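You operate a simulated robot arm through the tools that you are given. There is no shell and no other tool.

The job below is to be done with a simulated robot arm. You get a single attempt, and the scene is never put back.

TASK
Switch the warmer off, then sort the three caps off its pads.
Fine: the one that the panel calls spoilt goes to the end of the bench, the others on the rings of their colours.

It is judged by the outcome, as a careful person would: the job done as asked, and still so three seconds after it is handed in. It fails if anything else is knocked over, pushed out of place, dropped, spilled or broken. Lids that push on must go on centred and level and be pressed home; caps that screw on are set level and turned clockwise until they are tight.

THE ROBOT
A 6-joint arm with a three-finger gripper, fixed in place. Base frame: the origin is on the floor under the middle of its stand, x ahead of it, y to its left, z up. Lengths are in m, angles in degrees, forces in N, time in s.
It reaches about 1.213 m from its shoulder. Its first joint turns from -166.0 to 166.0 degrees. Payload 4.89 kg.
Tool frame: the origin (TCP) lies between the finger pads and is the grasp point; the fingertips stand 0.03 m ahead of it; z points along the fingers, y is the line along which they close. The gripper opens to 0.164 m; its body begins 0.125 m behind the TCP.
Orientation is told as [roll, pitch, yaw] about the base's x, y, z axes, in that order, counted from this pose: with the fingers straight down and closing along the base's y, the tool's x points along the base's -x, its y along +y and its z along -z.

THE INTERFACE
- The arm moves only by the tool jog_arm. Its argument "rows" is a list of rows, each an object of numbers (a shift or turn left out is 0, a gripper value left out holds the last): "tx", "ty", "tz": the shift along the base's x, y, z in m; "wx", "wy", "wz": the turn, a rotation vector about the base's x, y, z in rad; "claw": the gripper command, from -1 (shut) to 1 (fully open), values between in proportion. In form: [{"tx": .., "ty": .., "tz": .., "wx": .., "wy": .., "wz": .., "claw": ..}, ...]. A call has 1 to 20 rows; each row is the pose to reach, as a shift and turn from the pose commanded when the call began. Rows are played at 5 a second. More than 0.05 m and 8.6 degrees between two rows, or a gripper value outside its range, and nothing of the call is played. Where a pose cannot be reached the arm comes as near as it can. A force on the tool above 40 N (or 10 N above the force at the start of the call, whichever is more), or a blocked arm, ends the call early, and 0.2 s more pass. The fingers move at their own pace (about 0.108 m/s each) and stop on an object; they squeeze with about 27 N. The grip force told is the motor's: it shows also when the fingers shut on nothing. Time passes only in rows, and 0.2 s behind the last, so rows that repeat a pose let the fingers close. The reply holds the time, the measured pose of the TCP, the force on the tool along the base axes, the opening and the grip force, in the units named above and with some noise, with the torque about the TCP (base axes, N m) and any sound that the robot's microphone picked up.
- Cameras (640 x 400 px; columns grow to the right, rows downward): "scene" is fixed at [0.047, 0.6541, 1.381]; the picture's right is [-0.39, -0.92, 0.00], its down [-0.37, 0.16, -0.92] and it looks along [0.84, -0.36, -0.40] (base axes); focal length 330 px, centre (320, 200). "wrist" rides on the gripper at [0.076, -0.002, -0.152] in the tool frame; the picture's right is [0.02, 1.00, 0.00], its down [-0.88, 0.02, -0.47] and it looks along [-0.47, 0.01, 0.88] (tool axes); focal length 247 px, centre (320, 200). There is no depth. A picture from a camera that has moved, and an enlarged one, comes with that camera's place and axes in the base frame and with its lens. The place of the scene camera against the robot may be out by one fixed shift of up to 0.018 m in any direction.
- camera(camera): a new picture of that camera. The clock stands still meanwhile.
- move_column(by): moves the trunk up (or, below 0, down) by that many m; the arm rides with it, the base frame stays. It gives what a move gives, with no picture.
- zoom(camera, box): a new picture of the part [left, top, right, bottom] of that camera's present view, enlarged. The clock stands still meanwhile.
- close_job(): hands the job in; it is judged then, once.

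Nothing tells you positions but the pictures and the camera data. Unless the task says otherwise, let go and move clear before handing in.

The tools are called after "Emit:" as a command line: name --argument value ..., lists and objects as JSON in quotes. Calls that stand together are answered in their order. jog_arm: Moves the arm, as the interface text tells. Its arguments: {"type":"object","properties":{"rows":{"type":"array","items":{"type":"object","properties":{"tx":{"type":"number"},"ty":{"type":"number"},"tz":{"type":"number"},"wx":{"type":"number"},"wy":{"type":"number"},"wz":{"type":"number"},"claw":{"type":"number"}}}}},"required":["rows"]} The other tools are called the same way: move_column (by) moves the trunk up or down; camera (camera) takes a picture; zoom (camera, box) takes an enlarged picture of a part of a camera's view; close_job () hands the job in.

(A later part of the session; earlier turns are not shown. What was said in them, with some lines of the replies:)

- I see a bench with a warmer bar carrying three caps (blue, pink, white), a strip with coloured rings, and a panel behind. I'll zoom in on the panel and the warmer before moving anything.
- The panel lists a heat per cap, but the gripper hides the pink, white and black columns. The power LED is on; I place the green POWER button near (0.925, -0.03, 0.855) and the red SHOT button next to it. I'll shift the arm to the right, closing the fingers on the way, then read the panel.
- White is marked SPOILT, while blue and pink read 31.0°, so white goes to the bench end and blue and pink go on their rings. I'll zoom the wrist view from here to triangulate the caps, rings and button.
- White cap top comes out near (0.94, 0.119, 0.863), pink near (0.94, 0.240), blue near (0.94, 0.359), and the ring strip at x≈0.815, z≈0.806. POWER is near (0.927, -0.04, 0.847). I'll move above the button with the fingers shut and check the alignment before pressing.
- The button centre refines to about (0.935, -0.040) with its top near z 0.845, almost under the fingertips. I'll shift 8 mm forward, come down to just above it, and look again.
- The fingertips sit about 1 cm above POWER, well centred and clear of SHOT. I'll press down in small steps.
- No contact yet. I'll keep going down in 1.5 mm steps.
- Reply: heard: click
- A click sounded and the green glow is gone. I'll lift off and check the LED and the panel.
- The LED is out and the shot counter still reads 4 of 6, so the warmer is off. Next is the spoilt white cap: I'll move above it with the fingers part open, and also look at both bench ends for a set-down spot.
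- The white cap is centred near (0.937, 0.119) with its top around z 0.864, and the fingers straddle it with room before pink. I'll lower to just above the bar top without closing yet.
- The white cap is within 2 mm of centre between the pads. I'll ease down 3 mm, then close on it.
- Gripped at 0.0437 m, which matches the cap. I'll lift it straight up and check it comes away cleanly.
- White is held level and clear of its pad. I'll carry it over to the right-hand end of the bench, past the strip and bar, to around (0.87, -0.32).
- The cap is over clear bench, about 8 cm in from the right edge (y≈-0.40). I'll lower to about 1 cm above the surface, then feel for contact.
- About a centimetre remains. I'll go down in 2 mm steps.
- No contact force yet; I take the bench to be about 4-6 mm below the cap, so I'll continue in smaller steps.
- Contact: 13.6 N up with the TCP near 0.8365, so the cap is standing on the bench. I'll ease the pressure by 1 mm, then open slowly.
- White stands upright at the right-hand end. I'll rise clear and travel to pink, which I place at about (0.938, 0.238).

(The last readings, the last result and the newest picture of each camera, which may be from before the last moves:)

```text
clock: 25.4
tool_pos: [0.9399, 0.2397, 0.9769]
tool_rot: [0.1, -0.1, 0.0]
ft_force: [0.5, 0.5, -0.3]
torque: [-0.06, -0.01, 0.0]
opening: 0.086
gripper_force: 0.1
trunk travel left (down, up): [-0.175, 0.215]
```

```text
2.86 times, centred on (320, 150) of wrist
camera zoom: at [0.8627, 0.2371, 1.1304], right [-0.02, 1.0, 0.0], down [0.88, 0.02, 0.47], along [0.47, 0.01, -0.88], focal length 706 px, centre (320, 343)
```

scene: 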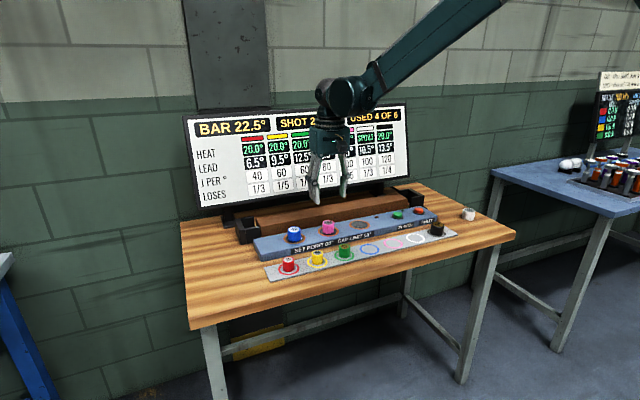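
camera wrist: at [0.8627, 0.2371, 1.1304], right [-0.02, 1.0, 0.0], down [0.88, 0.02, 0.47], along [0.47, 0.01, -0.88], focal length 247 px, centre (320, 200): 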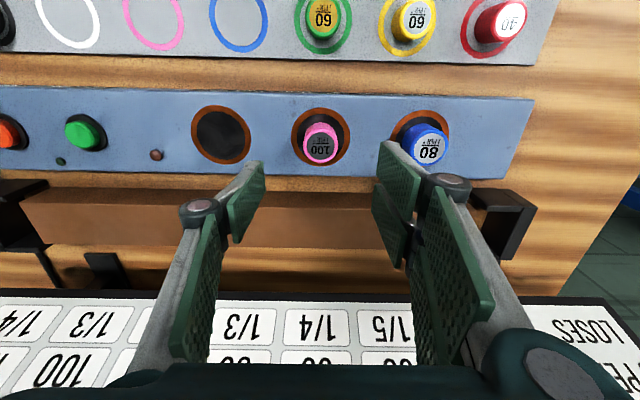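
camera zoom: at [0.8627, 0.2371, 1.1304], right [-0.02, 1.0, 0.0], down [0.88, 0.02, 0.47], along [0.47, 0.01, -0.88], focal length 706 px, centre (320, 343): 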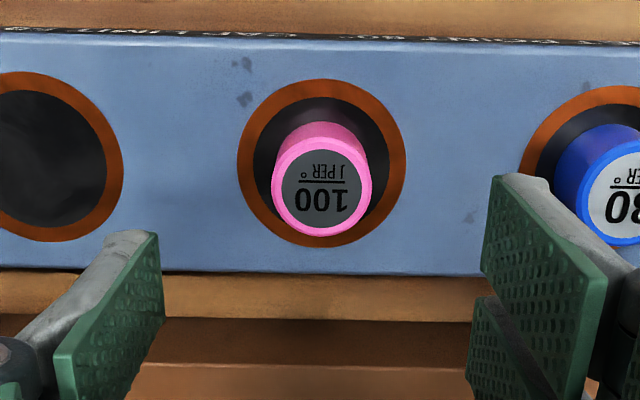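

Pink is centred near (0.937, 0.239), nearly under the gripper, and is slimmer than white. I'll lower around it.

Emit:
jog_arm --rows '[{"tx": -0.003, "tz": -0.04}, {"tx": -0.003, "tz": -0.08}, {"tx": -0.003, "tz": -0.1}, {"tx": -0.003, "tz": -0.111}, {"tx": -0.003, "tz": -0.111}]'

Emit:
zoom --camera "wrist" --box '[220, 120, 420, 250]'

Emit:
zoom --camera "scene" --box '[270, 180, 380, 260]'

```text
clock: 26.6
tool_pos: [0.935, 0.2388, 0.8653]
tool_rot: [-0.1, 0.0, 0.0]
ft_force: [-0.2, -0.1, 0.1]
torque: [-0.01, 0.04, 0.02]
opening: 0.0857
gripper_force: 0.0
trunk travel left (down, up): [-0.175, 0.215]
```

```text
3.08 times, centred on (320, 185) of wrist
camera zoom: at [0.8575, 0.2361, 1.0185], right [-0.02, 1.0, 0.0], down [0.88, 0.02, 0.47], along [0.47, 0.01, -0.88], focal length 760 px, centre (320, 246)
```

zoom: 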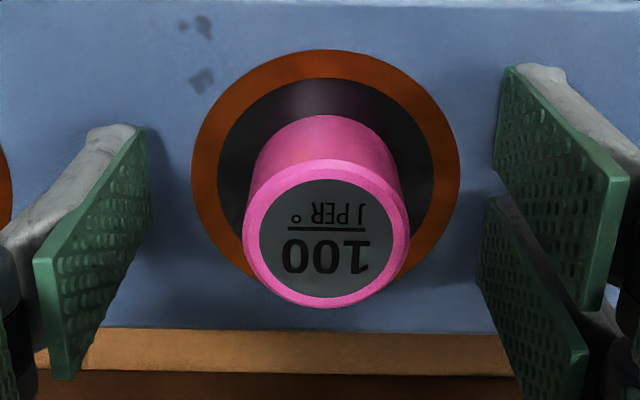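

```text
5.00 times, centred on (325, 220) of scene
camera zoom: at [0.047, 0.6541, 1.381], right [-0.39, -0.92, 0.0], down [-0.37, 0.16, -0.92], along [0.84, -0.36, -0.4], focal length 1650 px, centre (295, 100)
```

zoom: 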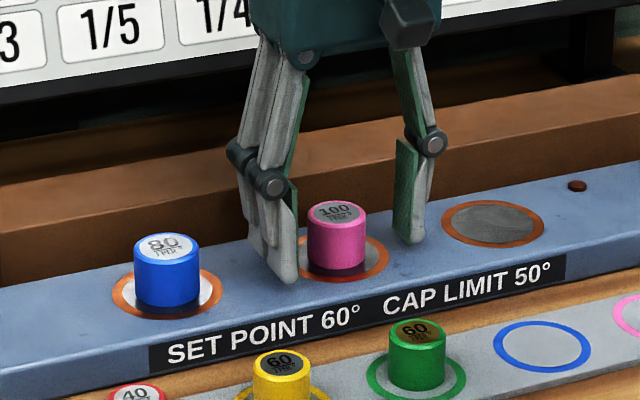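

Pink is centred between the pads, so I'll close on it.

Emit:
jog_arm --rows '[{"tx": 0.001, "claw": -0.2}, {"tx": 0.001, "claw": -0.5}, {"tx": 0.001, "claw": -0.8}, {"tx": 0.001, "claw": -1}, {"tx": 0.001, "claw": -1}, {"tx": 0.001, "claw": -1}]'

```text
clock: 28.0
tool_pos: [0.9354, 0.2388, 0.8665]
tool_rot: [0.0, 0.1, 0.0]
ft_force: [-0.2, 0.6, 0.5]
torque: [0.05, -0.05, -0.01]
opening: 0.0385
gripper_force: 27.0
trunk travel left (down, up): [-0.175, 0.215]
```

Gripped at 0.0385 m. I'll lift pink and carry it over the pink ring, roughly (0.819, 0.060), then check alignment.

Emit:
jog_arm --rows '[{"tz": 0.005}, {"tz": 0.02}, {"tz": 0.055}, {"tz": 0.09}, {"tz": 0.1, "tx": -0.01, "ty": -0.015}, {"tz": 0.1, "tx": -0.03, "ty": -0.045}, {"tz": 0.1, "tx": -0.055, "ty": -0.083}, {"tz": 0.1, "tx": -0.08, "ty": -0.121}, {"tz": 0.1, "tx": -0.1, "ty": -0.153}, {"tz": 0.1, "tx": -0.115, "ty": -0.175}, {"tz": 0.1, "tx": -0.117, "ty": -0.178}, {"tz": 0.1, "tx": -0.117, "ty": -0.178}]'

Emit:
camera --camera "wrist"

Emit:
zoom --camera "wrist" --box '[190, 80, 450, 240]'

Emit:
camera --camera "scene"

```text
clock: 30.6
tool_pos: [0.8191, 0.0601, 0.9637]
tool_rot: [0.0, 0.1, 0.0]
ft_force: [-0.8, 0.0, -1.0]
torque: [0.02, 0.0, -0.02]
opening: 0.0386
gripper_force: 26.8
trunk travel left (down, up): [-0.175, 0.215]
```

```text
taken
camera wrist: at [0.7419, 0.0576, 1.1181], right [-0.02, 1.0, 0.0], down [0.88, 0.02, 0.47], along [0.47, 0.01, -0.88], focal length 247 px, centre (320, 200)
```

wrist: 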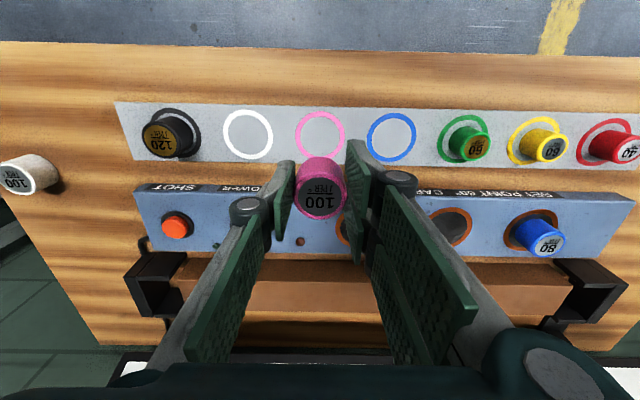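

```text
2.46 times, centred on (320, 160) of wrist
camera zoom: at [0.7419, 0.0576, 1.1181], right [-0.02, 1.0, 0.0], down [0.88, 0.02, 0.47], along [0.47, 0.01, -0.88], focal length 608 px, centre (320, 298)
```

zoom: 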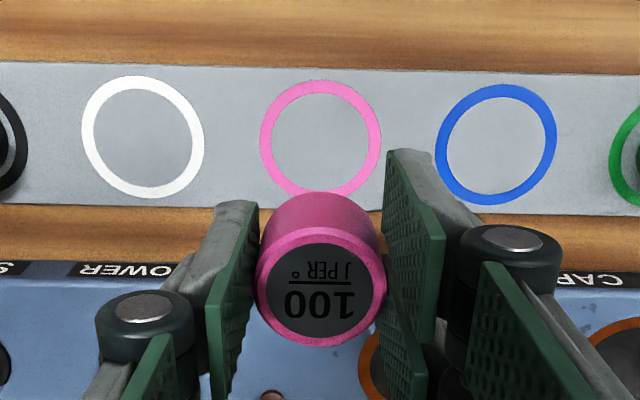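

```text
taken
```

scene: 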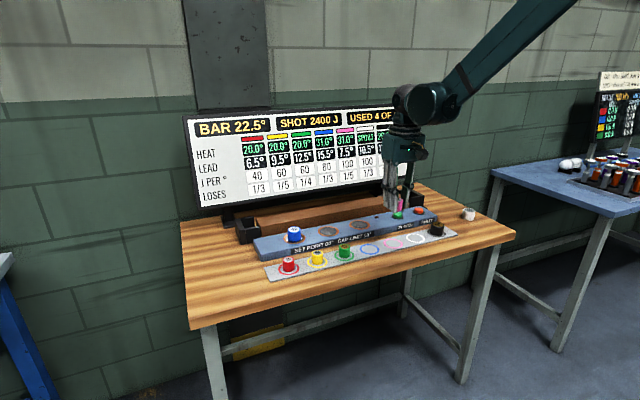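

The pink ring is centred near (0.817, 0.0595), so I'll trim by 2 mm and lower the cap to just above it.

Emit:
jog_arm --rows '[{"tx": -0.002, "ty": -0.001, "tz": -0.035}, {"tx": -0.002, "ty": -0.001, "tz": -0.075}, {"tx": -0.002, "ty": -0.001, "tz": -0.1}, {"tx": -0.002, "ty": -0.001, "tz": -0.112}, {"tx": -0.002, "ty": -0.001, "tz": -0.112}]'

Emit:
zoom --camera "wrist" --box '[190, 80, 450, 240]'

Emit:
zoom --camera "scene" --box '[360, 200, 440, 260]'

```text
clock: 31.8
tool_pos: [0.8158, 0.0611, 0.8527]
tool_rot: [0.0, 0.0, 0.0]
ft_force: [-0.1, 0.0, -2.6]
torque: [0.0, 0.06, 0.02]
opening: 0.0382
gripper_force: 27.4
trunk travel left (down, up): [-0.175, 0.215]
```

```text
2.46 times, centred on (320, 160) of wrist
camera zoom: at [0.7391, 0.0576, 1.0055], right [-0.02, 1.0, 0.0], down [0.88, 0.02, 0.47], along [0.47, 0.01, -0.88], focal length 608 px, centre (320, 298)
```

zoom: 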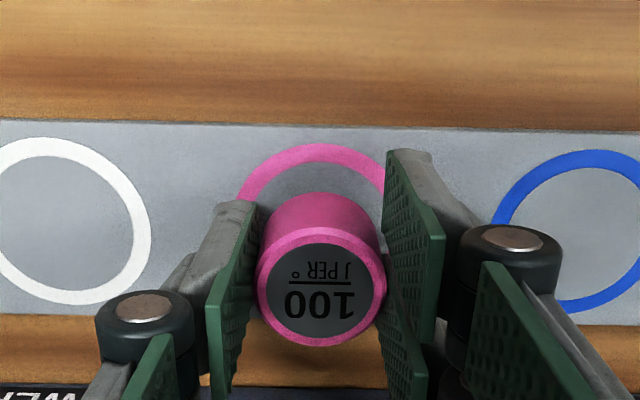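

```text
6.67 times, centred on (400, 230) of scene
camera zoom: at [0.047, 0.6541, 1.381], right [-0.39, -0.92, 0.0], down [-0.37, 0.16, -0.92], along [0.84, -0.36, -0.4], focal length 2201 px, centre (-213, 0)
```

zoom: 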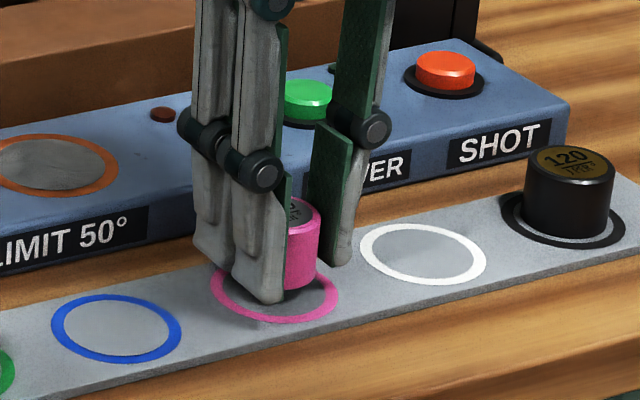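

Centred over the ring within about a millimetre. I'll lower in small steps until I feel the strip.

Emit:
jog_arm --rows '[{"tz": -0.003}, {"tz": -0.006}, {"tz": -0.008}, {"tz": -0.008}]'

```text
clock: 32.8
tool_pos: [0.8154, 0.0601, 0.8452]
tool_rot: [0.1, 0.0, 0.0]
ft_force: [-0.2, -0.3, -1.6]
torque: [0.01, 0.06, 0.0]
opening: 0.0384
gripper_force: 26.7
trunk travel left (down, up): [-0.175, 0.215]
```

Emit:
jog_arm --rows '[{"tz": -0.001}, {"tz": -0.002}, {"tz": -0.003}, {"tz": -0.003}]'

```text
clock: 33.8
tool_pos: [0.8171, 0.0605, 0.8432]
tool_rot: [-0.1, -0.1, -0.1]
ft_force: [0.5, 0.5, -2.9]
torque: [0.01, 0.05, 0.0]
opening: 0.0386
gripper_force: 26.7
trunk travel left (down, up): [-0.175, 0.215]
```

No contact yet with the TCP near 0.843; the cap should be a few millimetres above the strip. I'll continue in 1 mm steps.

Emit:
jog_arm --rows '[{"tz": -0.001}, {"tz": -0.002}, {"tz": -0.002}]'

Emit:
zoom --camera "scene" --box '[370, 210, 430, 255]'

```text
clock: 34.6
tool_pos: [0.8171, 0.0594, 0.8414]
tool_rot: [0.0, -0.1, 0.1]
ft_force: [3.7, 3.1, 15.8]
torque: [0.19, 0.01, -0.04]
opening: 0.0382
gripper_force: 27.0
trunk travel left (down, up): [-0.175, 0.215]
```

```text
8.89 times, centred on (400, 232) of scene
camera zoom: at [0.047, 0.6541, 1.381], right [-0.39, -0.92, 0.0], down [-0.37, 0.16, -0.92], along [0.84, -0.36, -0.4], focal length 2934 px, centre (-391, -89)
```

zoom: 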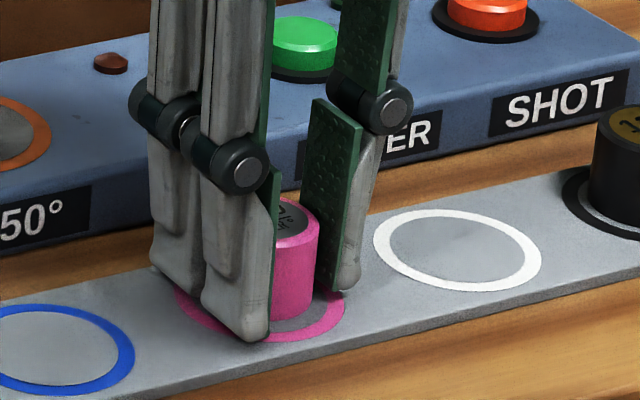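

Contact at 15.8 N, so pink is seated on its ring. I'll ease off 1 mm and open gently.

Emit:
jog_arm --rows '[{"tz": 0.001}, {"tz": 0.001, "claw": -0.5}, {"tz": 0.001, "claw": -0.3}, {"tz": 0.001, "claw": -0.1}, {"tz": 0.001, "claw": 0.05}, {"tz": 0.001, "claw": 0.05}]'

Emit:
camera --camera "wrist"

Emit:
zoom --camera "scene" --box '[360, 200, 440, 260]'

```text
clock: 36.0
tool_pos: [0.8165, 0.0589, 0.8409]
tool_rot: [0.0, 0.1, 0.0]
ft_force: [0.0, 0.7, 0.1]
torque: [0.03, 0.0, -0.01]
opening: 0.086
gripper_force: 0.0
trunk travel left (down, up): [-0.175, 0.215]
```

```text
taken
camera wrist: at [0.7397, 0.057, 0.9949], right [-0.02, 1.0, 0.0], down [0.88, 0.02, 0.47], along [0.47, 0.01, -0.88], focal length 247 px, centre (320, 200)
```

wrist: 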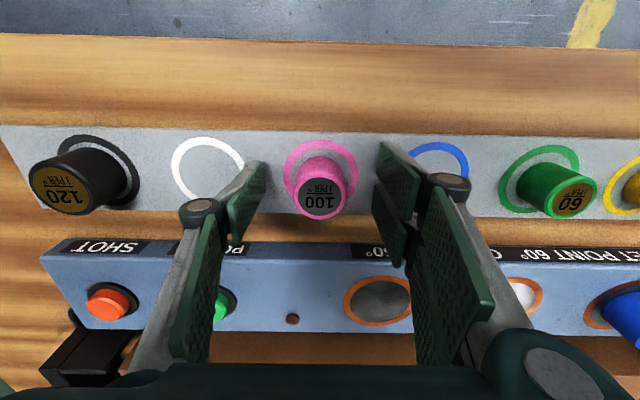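

```text
6.67 times, centred on (400, 230) of scene
camera zoom: at [0.047, 0.6541, 1.381], right [-0.39, -0.92, 0.0], down [-0.37, 0.16, -0.92], along [0.84, -0.36, -0.4], focal length 2201 px, centre (-213, 0)
```

zoom: 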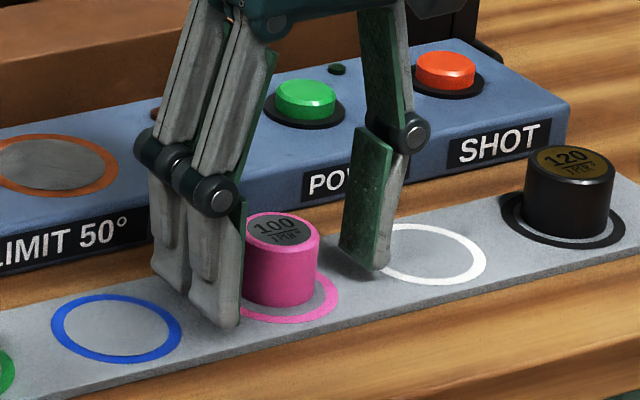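

Pink stands upright inside its ring. I'll rise and move to blue at about (0.938, 0.358).

Emit:
jog_arm --rows '[{"tz": 0.03}, {"tz": 0.07}, {"tz": 0.11}, {"tz": 0.135, "ty": 0.02, "tx": 0.008}, {"tz": 0.135, "ty": 0.06, "tx": 0.024}, {"tz": 0.135, "ty": 0.1, "tx": 0.04}, {"tz": 0.135, "ty": 0.14, "tx": 0.056}, {"tz": 0.135, "ty": 0.18, "tx": 0.073}, {"tz": 0.135, "ty": 0.22, "tx": 0.089}, {"tz": 0.135, "ty": 0.26, "tx": 0.105}, {"tz": 0.135, "ty": 0.29, "tx": 0.117}, {"tz": 0.135, "ty": 0.299, "tx": 0.121}, {"tz": 0.135, "ty": 0.299, "tx": 0.121}]'

Emit:
camera --camera "wrist"

Emit:
zoom --camera "wrist" --box '[210, 80, 430, 220]'

Emit:
camera --camera "scene"

```text
clock: 38.8
tool_pos: [0.936, 0.3601, 0.9777]
tool_rot: [0.0, -0.1, 0.1]
ft_force: [-0.5, 0.0, 0.0]
torque: [0.0, 0.0, 0.02]
opening: 0.0861
gripper_force: 0.0
trunk travel left (down, up): [-0.175, 0.215]
```

```text
taken
camera wrist: at [0.8596, 0.3572, 1.1306], right [-0.02, 1.0, 0.0], down [0.88, 0.02, 0.47], along [0.47, 0.01, -0.88], focal length 247 px, centre (320, 200)
```

wrist: 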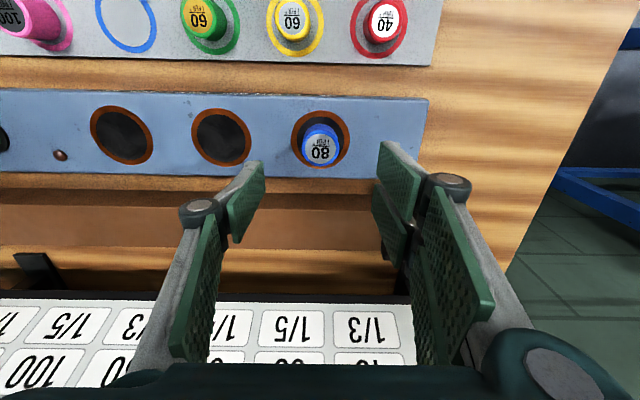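

```text
2.86 times, centred on (320, 150) of wrist
camera zoom: at [0.8596, 0.3572, 1.1306], right [-0.02, 1.0, 0.0], down [0.88, 0.02, 0.47], along [0.47, 0.01, -0.88], focal length 706 px, centre (320, 343)
```

zoom: 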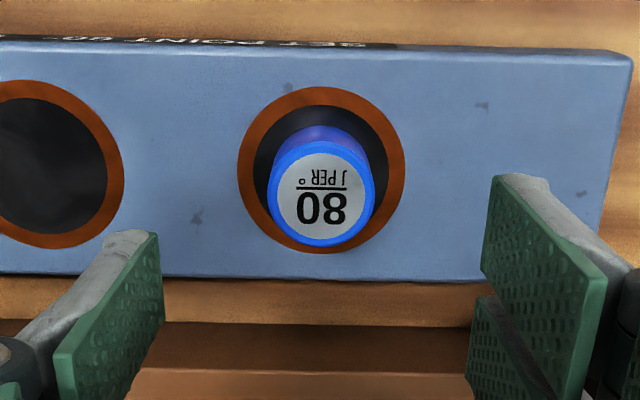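

```text
taken
```

scene: 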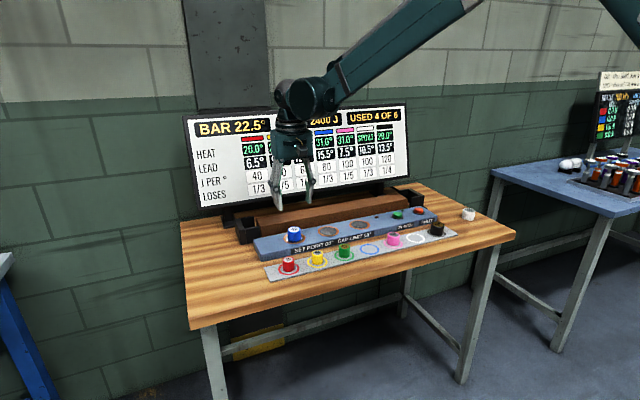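

Blue is centred near (0.9365, 0.3595), right under the gripper. I'll lower around it.

Emit:
jog_arm --rows '[{"tz": -0.04}, {"tz": -0.08}, {"tz": -0.1}, {"tz": -0.111}, {"tz": -0.111}]'

Emit:
zoom --camera "wrist" --box '[220, 120, 420, 250]'

Emit:
zoom --camera "scene" --box '[240, 180, 350, 260]'

```text
clock: 40.0
tool_pos: [0.9368, 0.3586, 0.8641]
tool_rot: [-0.1, 0.0, -0.1]
ft_force: [0.3, 0.5, -0.8]
torque: [-0.03, 0.02, -0.01]
opening: 0.0861
gripper_force: 0.1
trunk travel left (down, up): [-0.175, 0.215]
```

```text
3.08 times, centred on (320, 185) of wrist
camera zoom: at [0.8603, 0.3563, 1.017], right [-0.02, 1.0, 0.0], down [0.88, 0.02, 0.47], along [0.47, 0.01, -0.88], focal length 760 px, centre (320, 246)
```

zoom: 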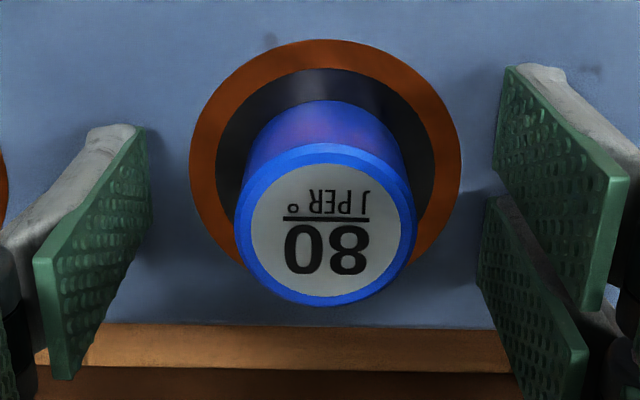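

```text
5.00 times, centred on (295, 220) of scene
camera zoom: at [0.047, 0.6541, 1.381], right [-0.39, -0.92, 0.0], down [-0.37, 0.16, -0.92], along [0.84, -0.36, -0.4], focal length 1650 px, centre (445, 100)
```

zoom: 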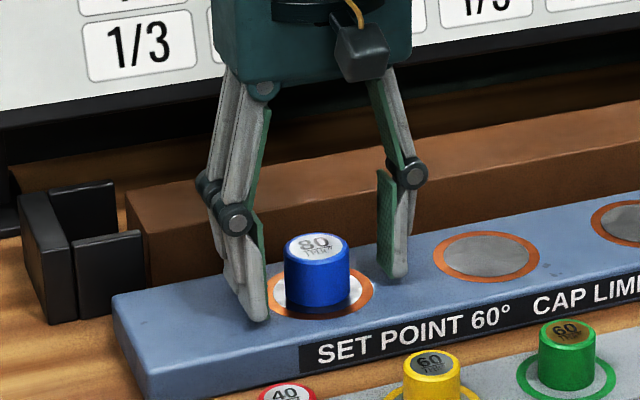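

Emit:
jog_arm --rows '[{"ty": 0.001, "tz": 0.001, "claw": -0.2}, {"ty": 0.001, "tz": 0.001, "claw": -0.45}, {"ty": 0.001, "tz": 0.001, "claw": -0.75}, {"ty": 0.001, "tz": 0.001, "claw": -1}, {"ty": 0.001, "tz": 0.001, "claw": -1}, {"ty": 0.001, "tz": 0.001, "claw": -1}]'

```text
clock: 41.4
tool_pos: [0.9376, 0.3602, 0.8654]
tool_rot: [0.0, -0.1, 0.0]
ft_force: [-0.4, 1.0, 1.9]
torque: [-0.02, -0.01, 0.0]
opening: 0.0408
gripper_force: 27.2
trunk travel left (down, up): [-0.175, 0.215]
```

Gripped at 0.0408 m. I'll lift blue and carry it over the blue ring, near (0.817, 0.150), between green and pink.

Emit:
jog_arm --rows '[{"tz": 0.005}, {"tz": 0.02}, {"tz": 0.055}, {"tz": 0.09}, {"tz": 0.1, "tx": -0.01, "ty": -0.017}, {"tz": 0.1, "tx": -0.029, "ty": -0.05}, {"tz": 0.1, "tx": -0.05, "ty": -0.088}, {"tz": 0.1, "tx": -0.071, "ty": -0.125}, {"tz": 0.1, "tx": -0.092, "ty": -0.16}, {"tz": 0.1, "tx": -0.11, "ty": -0.192}, {"tz": 0.1, "tx": -0.119, "ty": -0.208}, {"tz": 0.1, "tx": -0.12, "ty": -0.21}, {"tz": 0.1, "tx": -0.12, "ty": -0.21}]'

Emit:
camera --camera "wrist"

Emit:
zoom --camera "wrist" --box '[190, 80, 450, 240]'

Emit:
camera --camera "scene"

```text
clock: 44.2
tool_pos: [0.8169, 0.1498, 0.9669]
tool_rot: [0.0, 0.1, 0.0]
ft_force: [-0.5, -0.8, -0.1]
torque: [0.02, -0.01, -0.04]
opening: 0.0409
gripper_force: 27.3
trunk travel left (down, up): [-0.175, 0.215]
```

```text
taken
camera wrist: at [0.7403, 0.1469, 1.1197], right [-0.02, 1.0, 0.0], down [0.88, 0.02, 0.47], along [0.47, 0.01, -0.88], focal length 247 px, centre (320, 200)
```

wrist: 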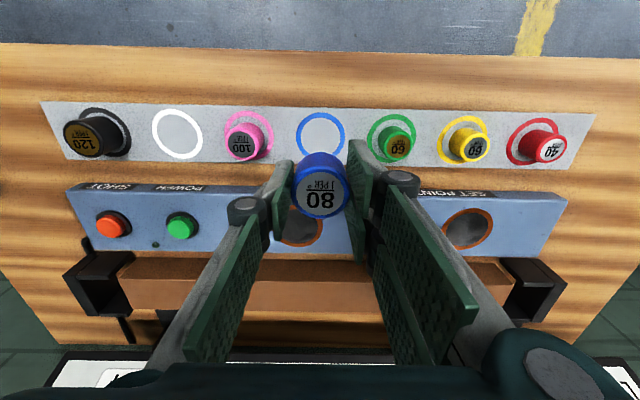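

```text
2.46 times, centred on (320, 160) of wrist
camera zoom: at [0.7403, 0.1469, 1.1197], right [-0.02, 1.0, 0.0], down [0.88, 0.02, 0.47], along [0.47, 0.01, -0.88], focal length 608 px, centre (320, 298)
```

zoom: 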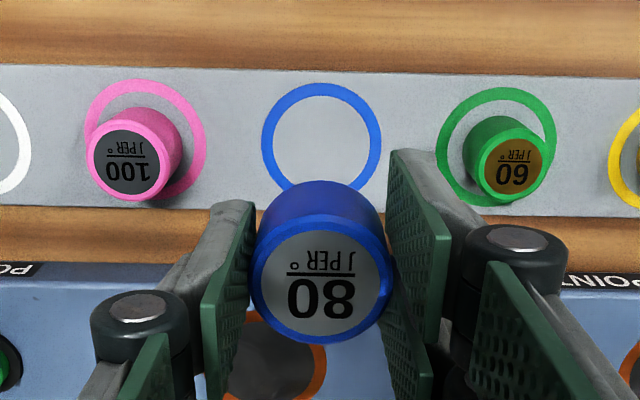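

```text
taken
```

scene: 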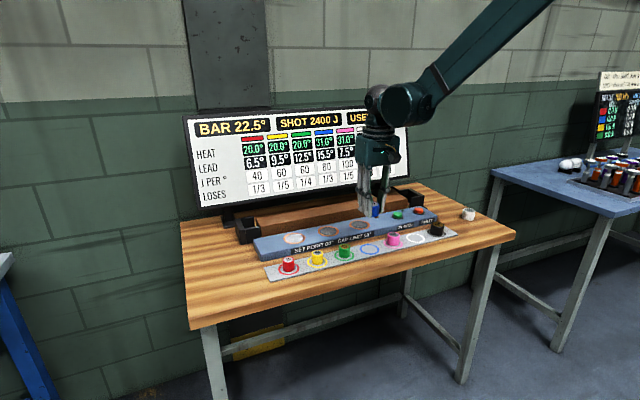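

Blue is directly over its ring centre (0.8174, 0.1495). I'll lower it to just above the strip and check the neighbours.

Emit:
jog_arm --rows '[{"tz": -0.035}, {"tz": -0.075}, {"tz": -0.1}, {"tz": -0.114}, {"tz": -0.114}]'

Emit:
zoom --camera "wrist" --box '[190, 80, 450, 240]'

Emit:
zoom --camera "scene" --box '[330, 200, 420, 265]'

```text
clock: 45.4
tool_pos: [0.8173, 0.1511, 0.8524]
tool_rot: [-0.1, 0.0, -0.1]
ft_force: [-0.9, 0.7, -0.8]
torque: [0.0, 0.08, -0.01]
opening: 0.041
gripper_force: 27.5
trunk travel left (down, up): [-0.175, 0.215]
```

```text
2.46 times, centred on (320, 160) of wrist
camera zoom: at [0.7403, 0.1481, 1.0058], right [-0.02, 1.0, 0.0], down [0.88, 0.02, 0.47], along [0.47, 0.01, -0.88], focal length 608 px, centre (320, 298)
```

zoom: 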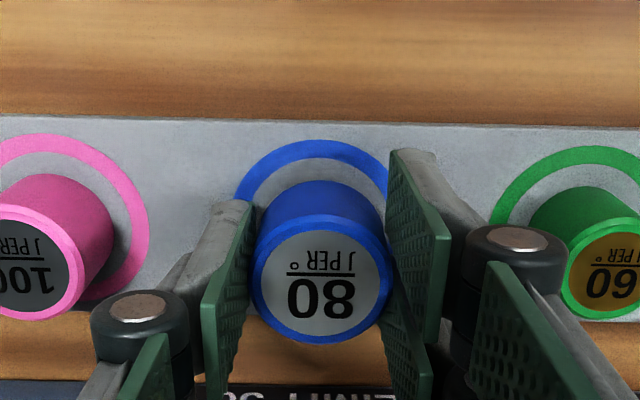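

```text
6.15 times, centred on (375, 232) of scene
camera zoom: at [0.047, 0.6541, 1.381], right [-0.39, -0.92, 0.0], down [-0.37, 0.16, -0.92], along [0.84, -0.36, -0.4], focal length 2031 px, centre (-18, 0)
```

zoom: 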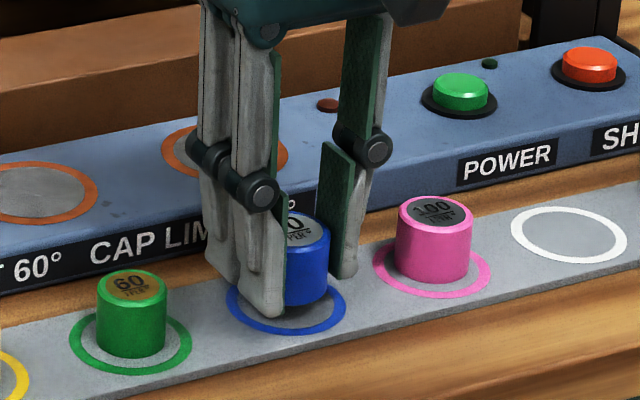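

Well clear of green and pink on both sides. I'll lower in small steps to contact.

Emit:
jog_arm --rows '[{"tz": -0.003}, {"tz": -0.006}, {"tz": -0.008}, {"tz": -0.009}, {"tz": -0.009}]'

```text
clock: 46.6
tool_pos: [0.8184, 0.1491, 0.844]
tool_rot: [0.0, 0.1, 0.0]
ft_force: [-0.2, 0.3, -1.3]
torque: [-0.01, 0.0, 0.01]
opening: 0.0404
gripper_force: 26.8
trunk travel left (down, up): [-0.175, 0.215]
```

Emit:
jog_arm --rows '[{"tz": -0.001}, {"tz": -0.002}, {"tz": -0.002}]'

```text
clock: 47.4
tool_pos: [0.8175, 0.1502, 0.8415]
tool_rot: [-0.1, 0.0, -0.1]
ft_force: [0.2, 0.4, -1.7]
torque: [-0.03, -0.01, -0.01]
opening: 0.0405
gripper_force: 27.0
trunk travel left (down, up): [-0.175, 0.215]
```

Still no contact at TCP 0.8415; I expect it within the next couple of millimetres.

Emit:
jog_arm --rows '[{"tz": -0.001}, {"tz": -0.002}, {"tz": -0.002}]'

Emit:
zoom --camera "scene" --box '[345, 210, 400, 255]'

```text
clock: 48.2
tool_pos: [0.8177, 0.1503, 0.8412]
tool_rot: [-0.1, -0.2, 0.0]
ft_force: [9.4, 5.9, 28.6]
torque: [0.06, -0.33, -0.02]
opening: 0.0404
gripper_force: 27.1
trunk travel left (down, up): [-0.175, 0.215]
```

```text
8.89 times, centred on (372, 232) of scene
camera zoom: at [0.047, 0.6541, 1.381], right [-0.39, -0.92, 0.0], down [-0.37, 0.16, -0.92], along [0.84, -0.36, -0.4], focal length 2934 px, centre (-147, -89)
```

zoom: 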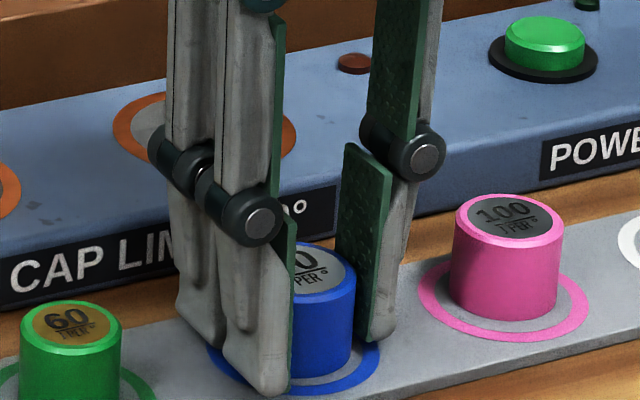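

Contact at about 29 N, so blue is seated. I'll back off 1.5 mm to relieve the pressure, then open only a little so the fingers stay clear of green and pink.

Emit:
jog_arm --rows '[{"tz": 0.0008}, {"tz": 0.0016}, {"tz": 0.0016, "claw": -0.48}, {"tz": 0.0016, "claw": -0.38}, {"tz": 0.0016, "claw": -0.28}, {"tz": 0.0016, "claw": -0.2}, {"tz": 0.0016, "claw": -0.2}]'

Emit:
camera --camera "wrist"

Emit:
zoom --camera "scene" --box '[330, 200, 420, 265]'

```text
clock: 49.8
tool_pos: [0.8186, 0.1499, 0.8419]
tool_rot: [0.1, 0.0, 0.0]
ft_force: [-0.5, 0.8, -0.4]
torque: [0.01, 0.05, 0.01]
opening: 0.0653
gripper_force: 0.0
trunk travel left (down, up): [-0.175, 0.215]
```

```text
taken
camera wrist: at [0.741, 0.1472, 0.9951], right [-0.02, 1.0, 0.0], down [0.88, 0.02, 0.47], along [0.47, 0.01, -0.88], focal length 247 px, centre (320, 200)
```

wrist: 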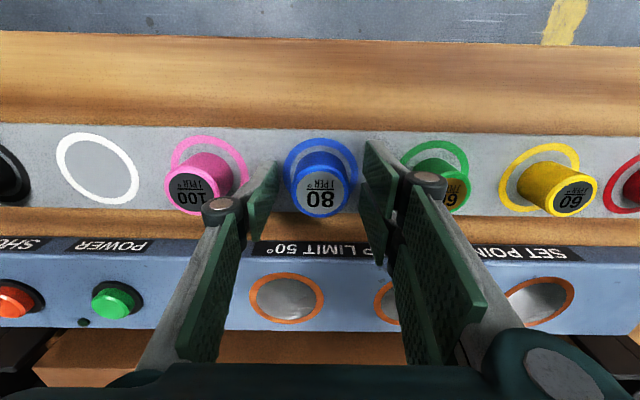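

```text
6.15 times, centred on (375, 232) of scene
camera zoom: at [0.047, 0.6541, 1.381], right [-0.39, -0.92, 0.0], down [-0.37, 0.16, -0.92], along [0.84, -0.36, -0.4], focal length 2031 px, centre (-18, 0)
```

zoom: 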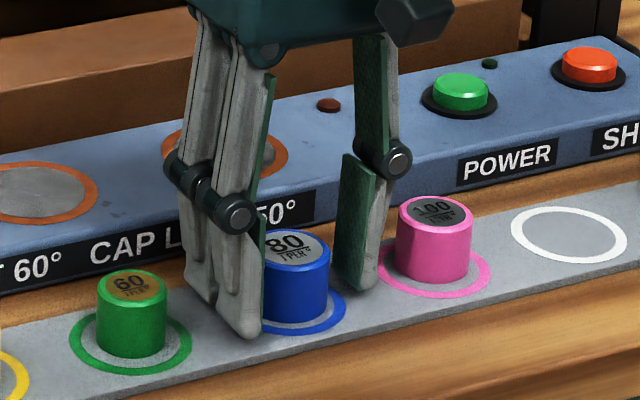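

Blue stands on its ring with the fingers open around it. I'll rise straight up, retreat, and inspect everything before handing in.

Emit:
jog_arm --rows '[{"tz": 0.02}, {"tz": 0.06}, {"tz": 0.1}, {"tz": 0.14}, {"tz": 0.18, "tx": -0.02}, {"tz": 0.2, "tx": -0.06}, {"tz": 0.2, "tx": -0.1}, {"tz": 0.2, "tx": -0.14, "ty": -0.02}, {"tz": 0.2, "tx": -0.16, "ty": -0.06}, {"tz": 0.2, "tx": -0.16, "ty": -0.1}, {"tz": 0.2, "tx": -0.16, "ty": -0.14}, {"tz": 0.2, "tx": -0.16, "ty": -0.18}, {"tz": 0.2, "tx": -0.16, "ty": -0.2}, {"tz": 0.2, "tx": -0.16, "ty": -0.2}]'

Emit:
camera --camera "scene"

Emit:
zoom --camera "scene" --box '[180, 95, 420, 215]'

Emit:
zoom --camera "scene" --box '[250, 190, 490, 300]'

Emit:
camera --camera "wrist"

```text
clock: 52.8
tool_pos: [0.6581, -0.0507, 1.0424]
tool_rot: [0.0, 0.0, 0.0]
ft_force: [0.2, -0.2, -0.2]
torque: [-0.05, 0.01, 0.05]
opening: 0.0653
gripper_force: 0.0
trunk travel left (down, up): [-0.175, 0.215]
```

```text
taken
```

scene: 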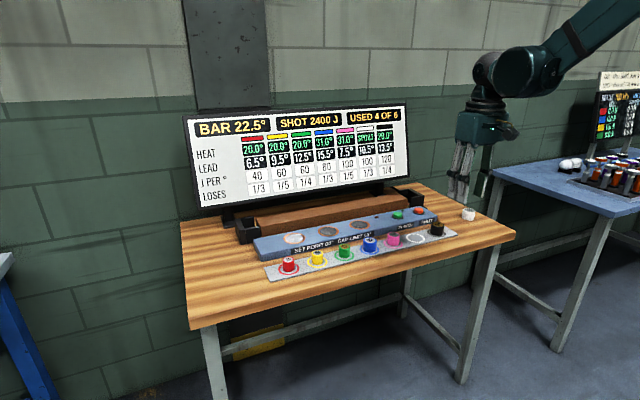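

```text
2.67 times, centred on (300, 155) of scene
camera zoom: at [0.047, 0.6541, 1.381], right [-0.39, -0.92, 0.0], down [-0.37, 0.16, -0.92], along [0.84, -0.36, -0.4], focal length 880 px, centre (373, 320)
```

zoom: 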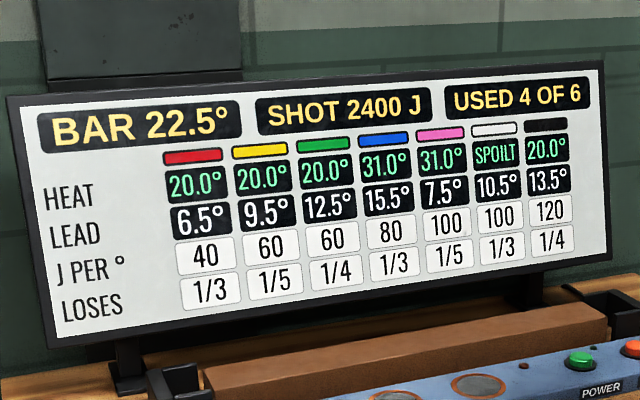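

```text
2.67 times, centred on (370, 245) of scene
camera zoom: at [0.047, 0.6541, 1.381], right [-0.39, -0.92, 0.0], down [-0.37, 0.16, -0.92], along [0.84, -0.36, -0.4], focal length 880 px, centre (187, 80)
```

zoom: 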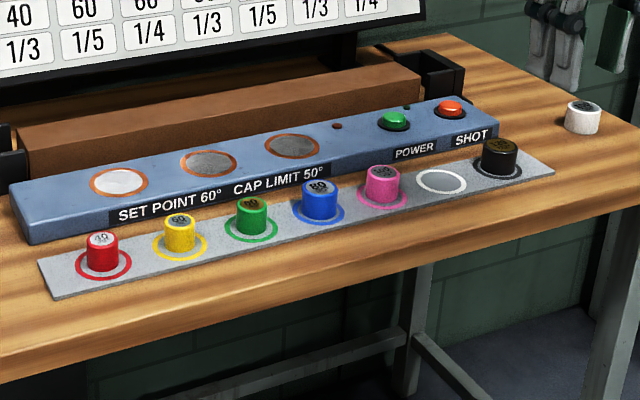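

```text
taken
camera wrist: at [0.5811, -0.0527, 1.1956], right [-0.02, 1.0, 0.0], down [0.88, 0.02, 0.47], along [0.47, 0.01, -0.88], focal length 247 px, centre (320, 200)
```

wrist: 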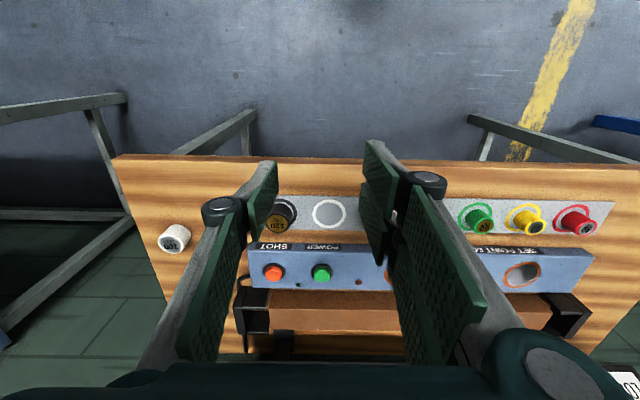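

The warmer LED is out, the panel still shows 4 of 6 shots, and the pads are empty. Blue and pink stand on their own rings, spoilt white stands at the right-hand end of the bench, and nothing else has moved. The arm is clear, so I'm handing in.

Emit:
close_job

```text
The job is handed in.
```

The warmer is off and all three caps are off its pads; I've handed the job in, and the result hasn't been told to me.

- **Warmer:** I pressed POWER once. It clicked and the LED went out. SHOT was not touched, and the panel still reads 4 of 6 used.
- **Spoilt cap:** the panel marks white as SPOILT. It stands upright on the bare bench, about 8 cm in from the right-hand end. You didn't say which end and neither was marked, so the right-hand one was my choice.
- **Blue and pink:** both stand upright, centred on the rings of their colours.

In the last pictures the red, yellow, green and black caps were where they started, nothing had been knocked over, and the arm was clear.
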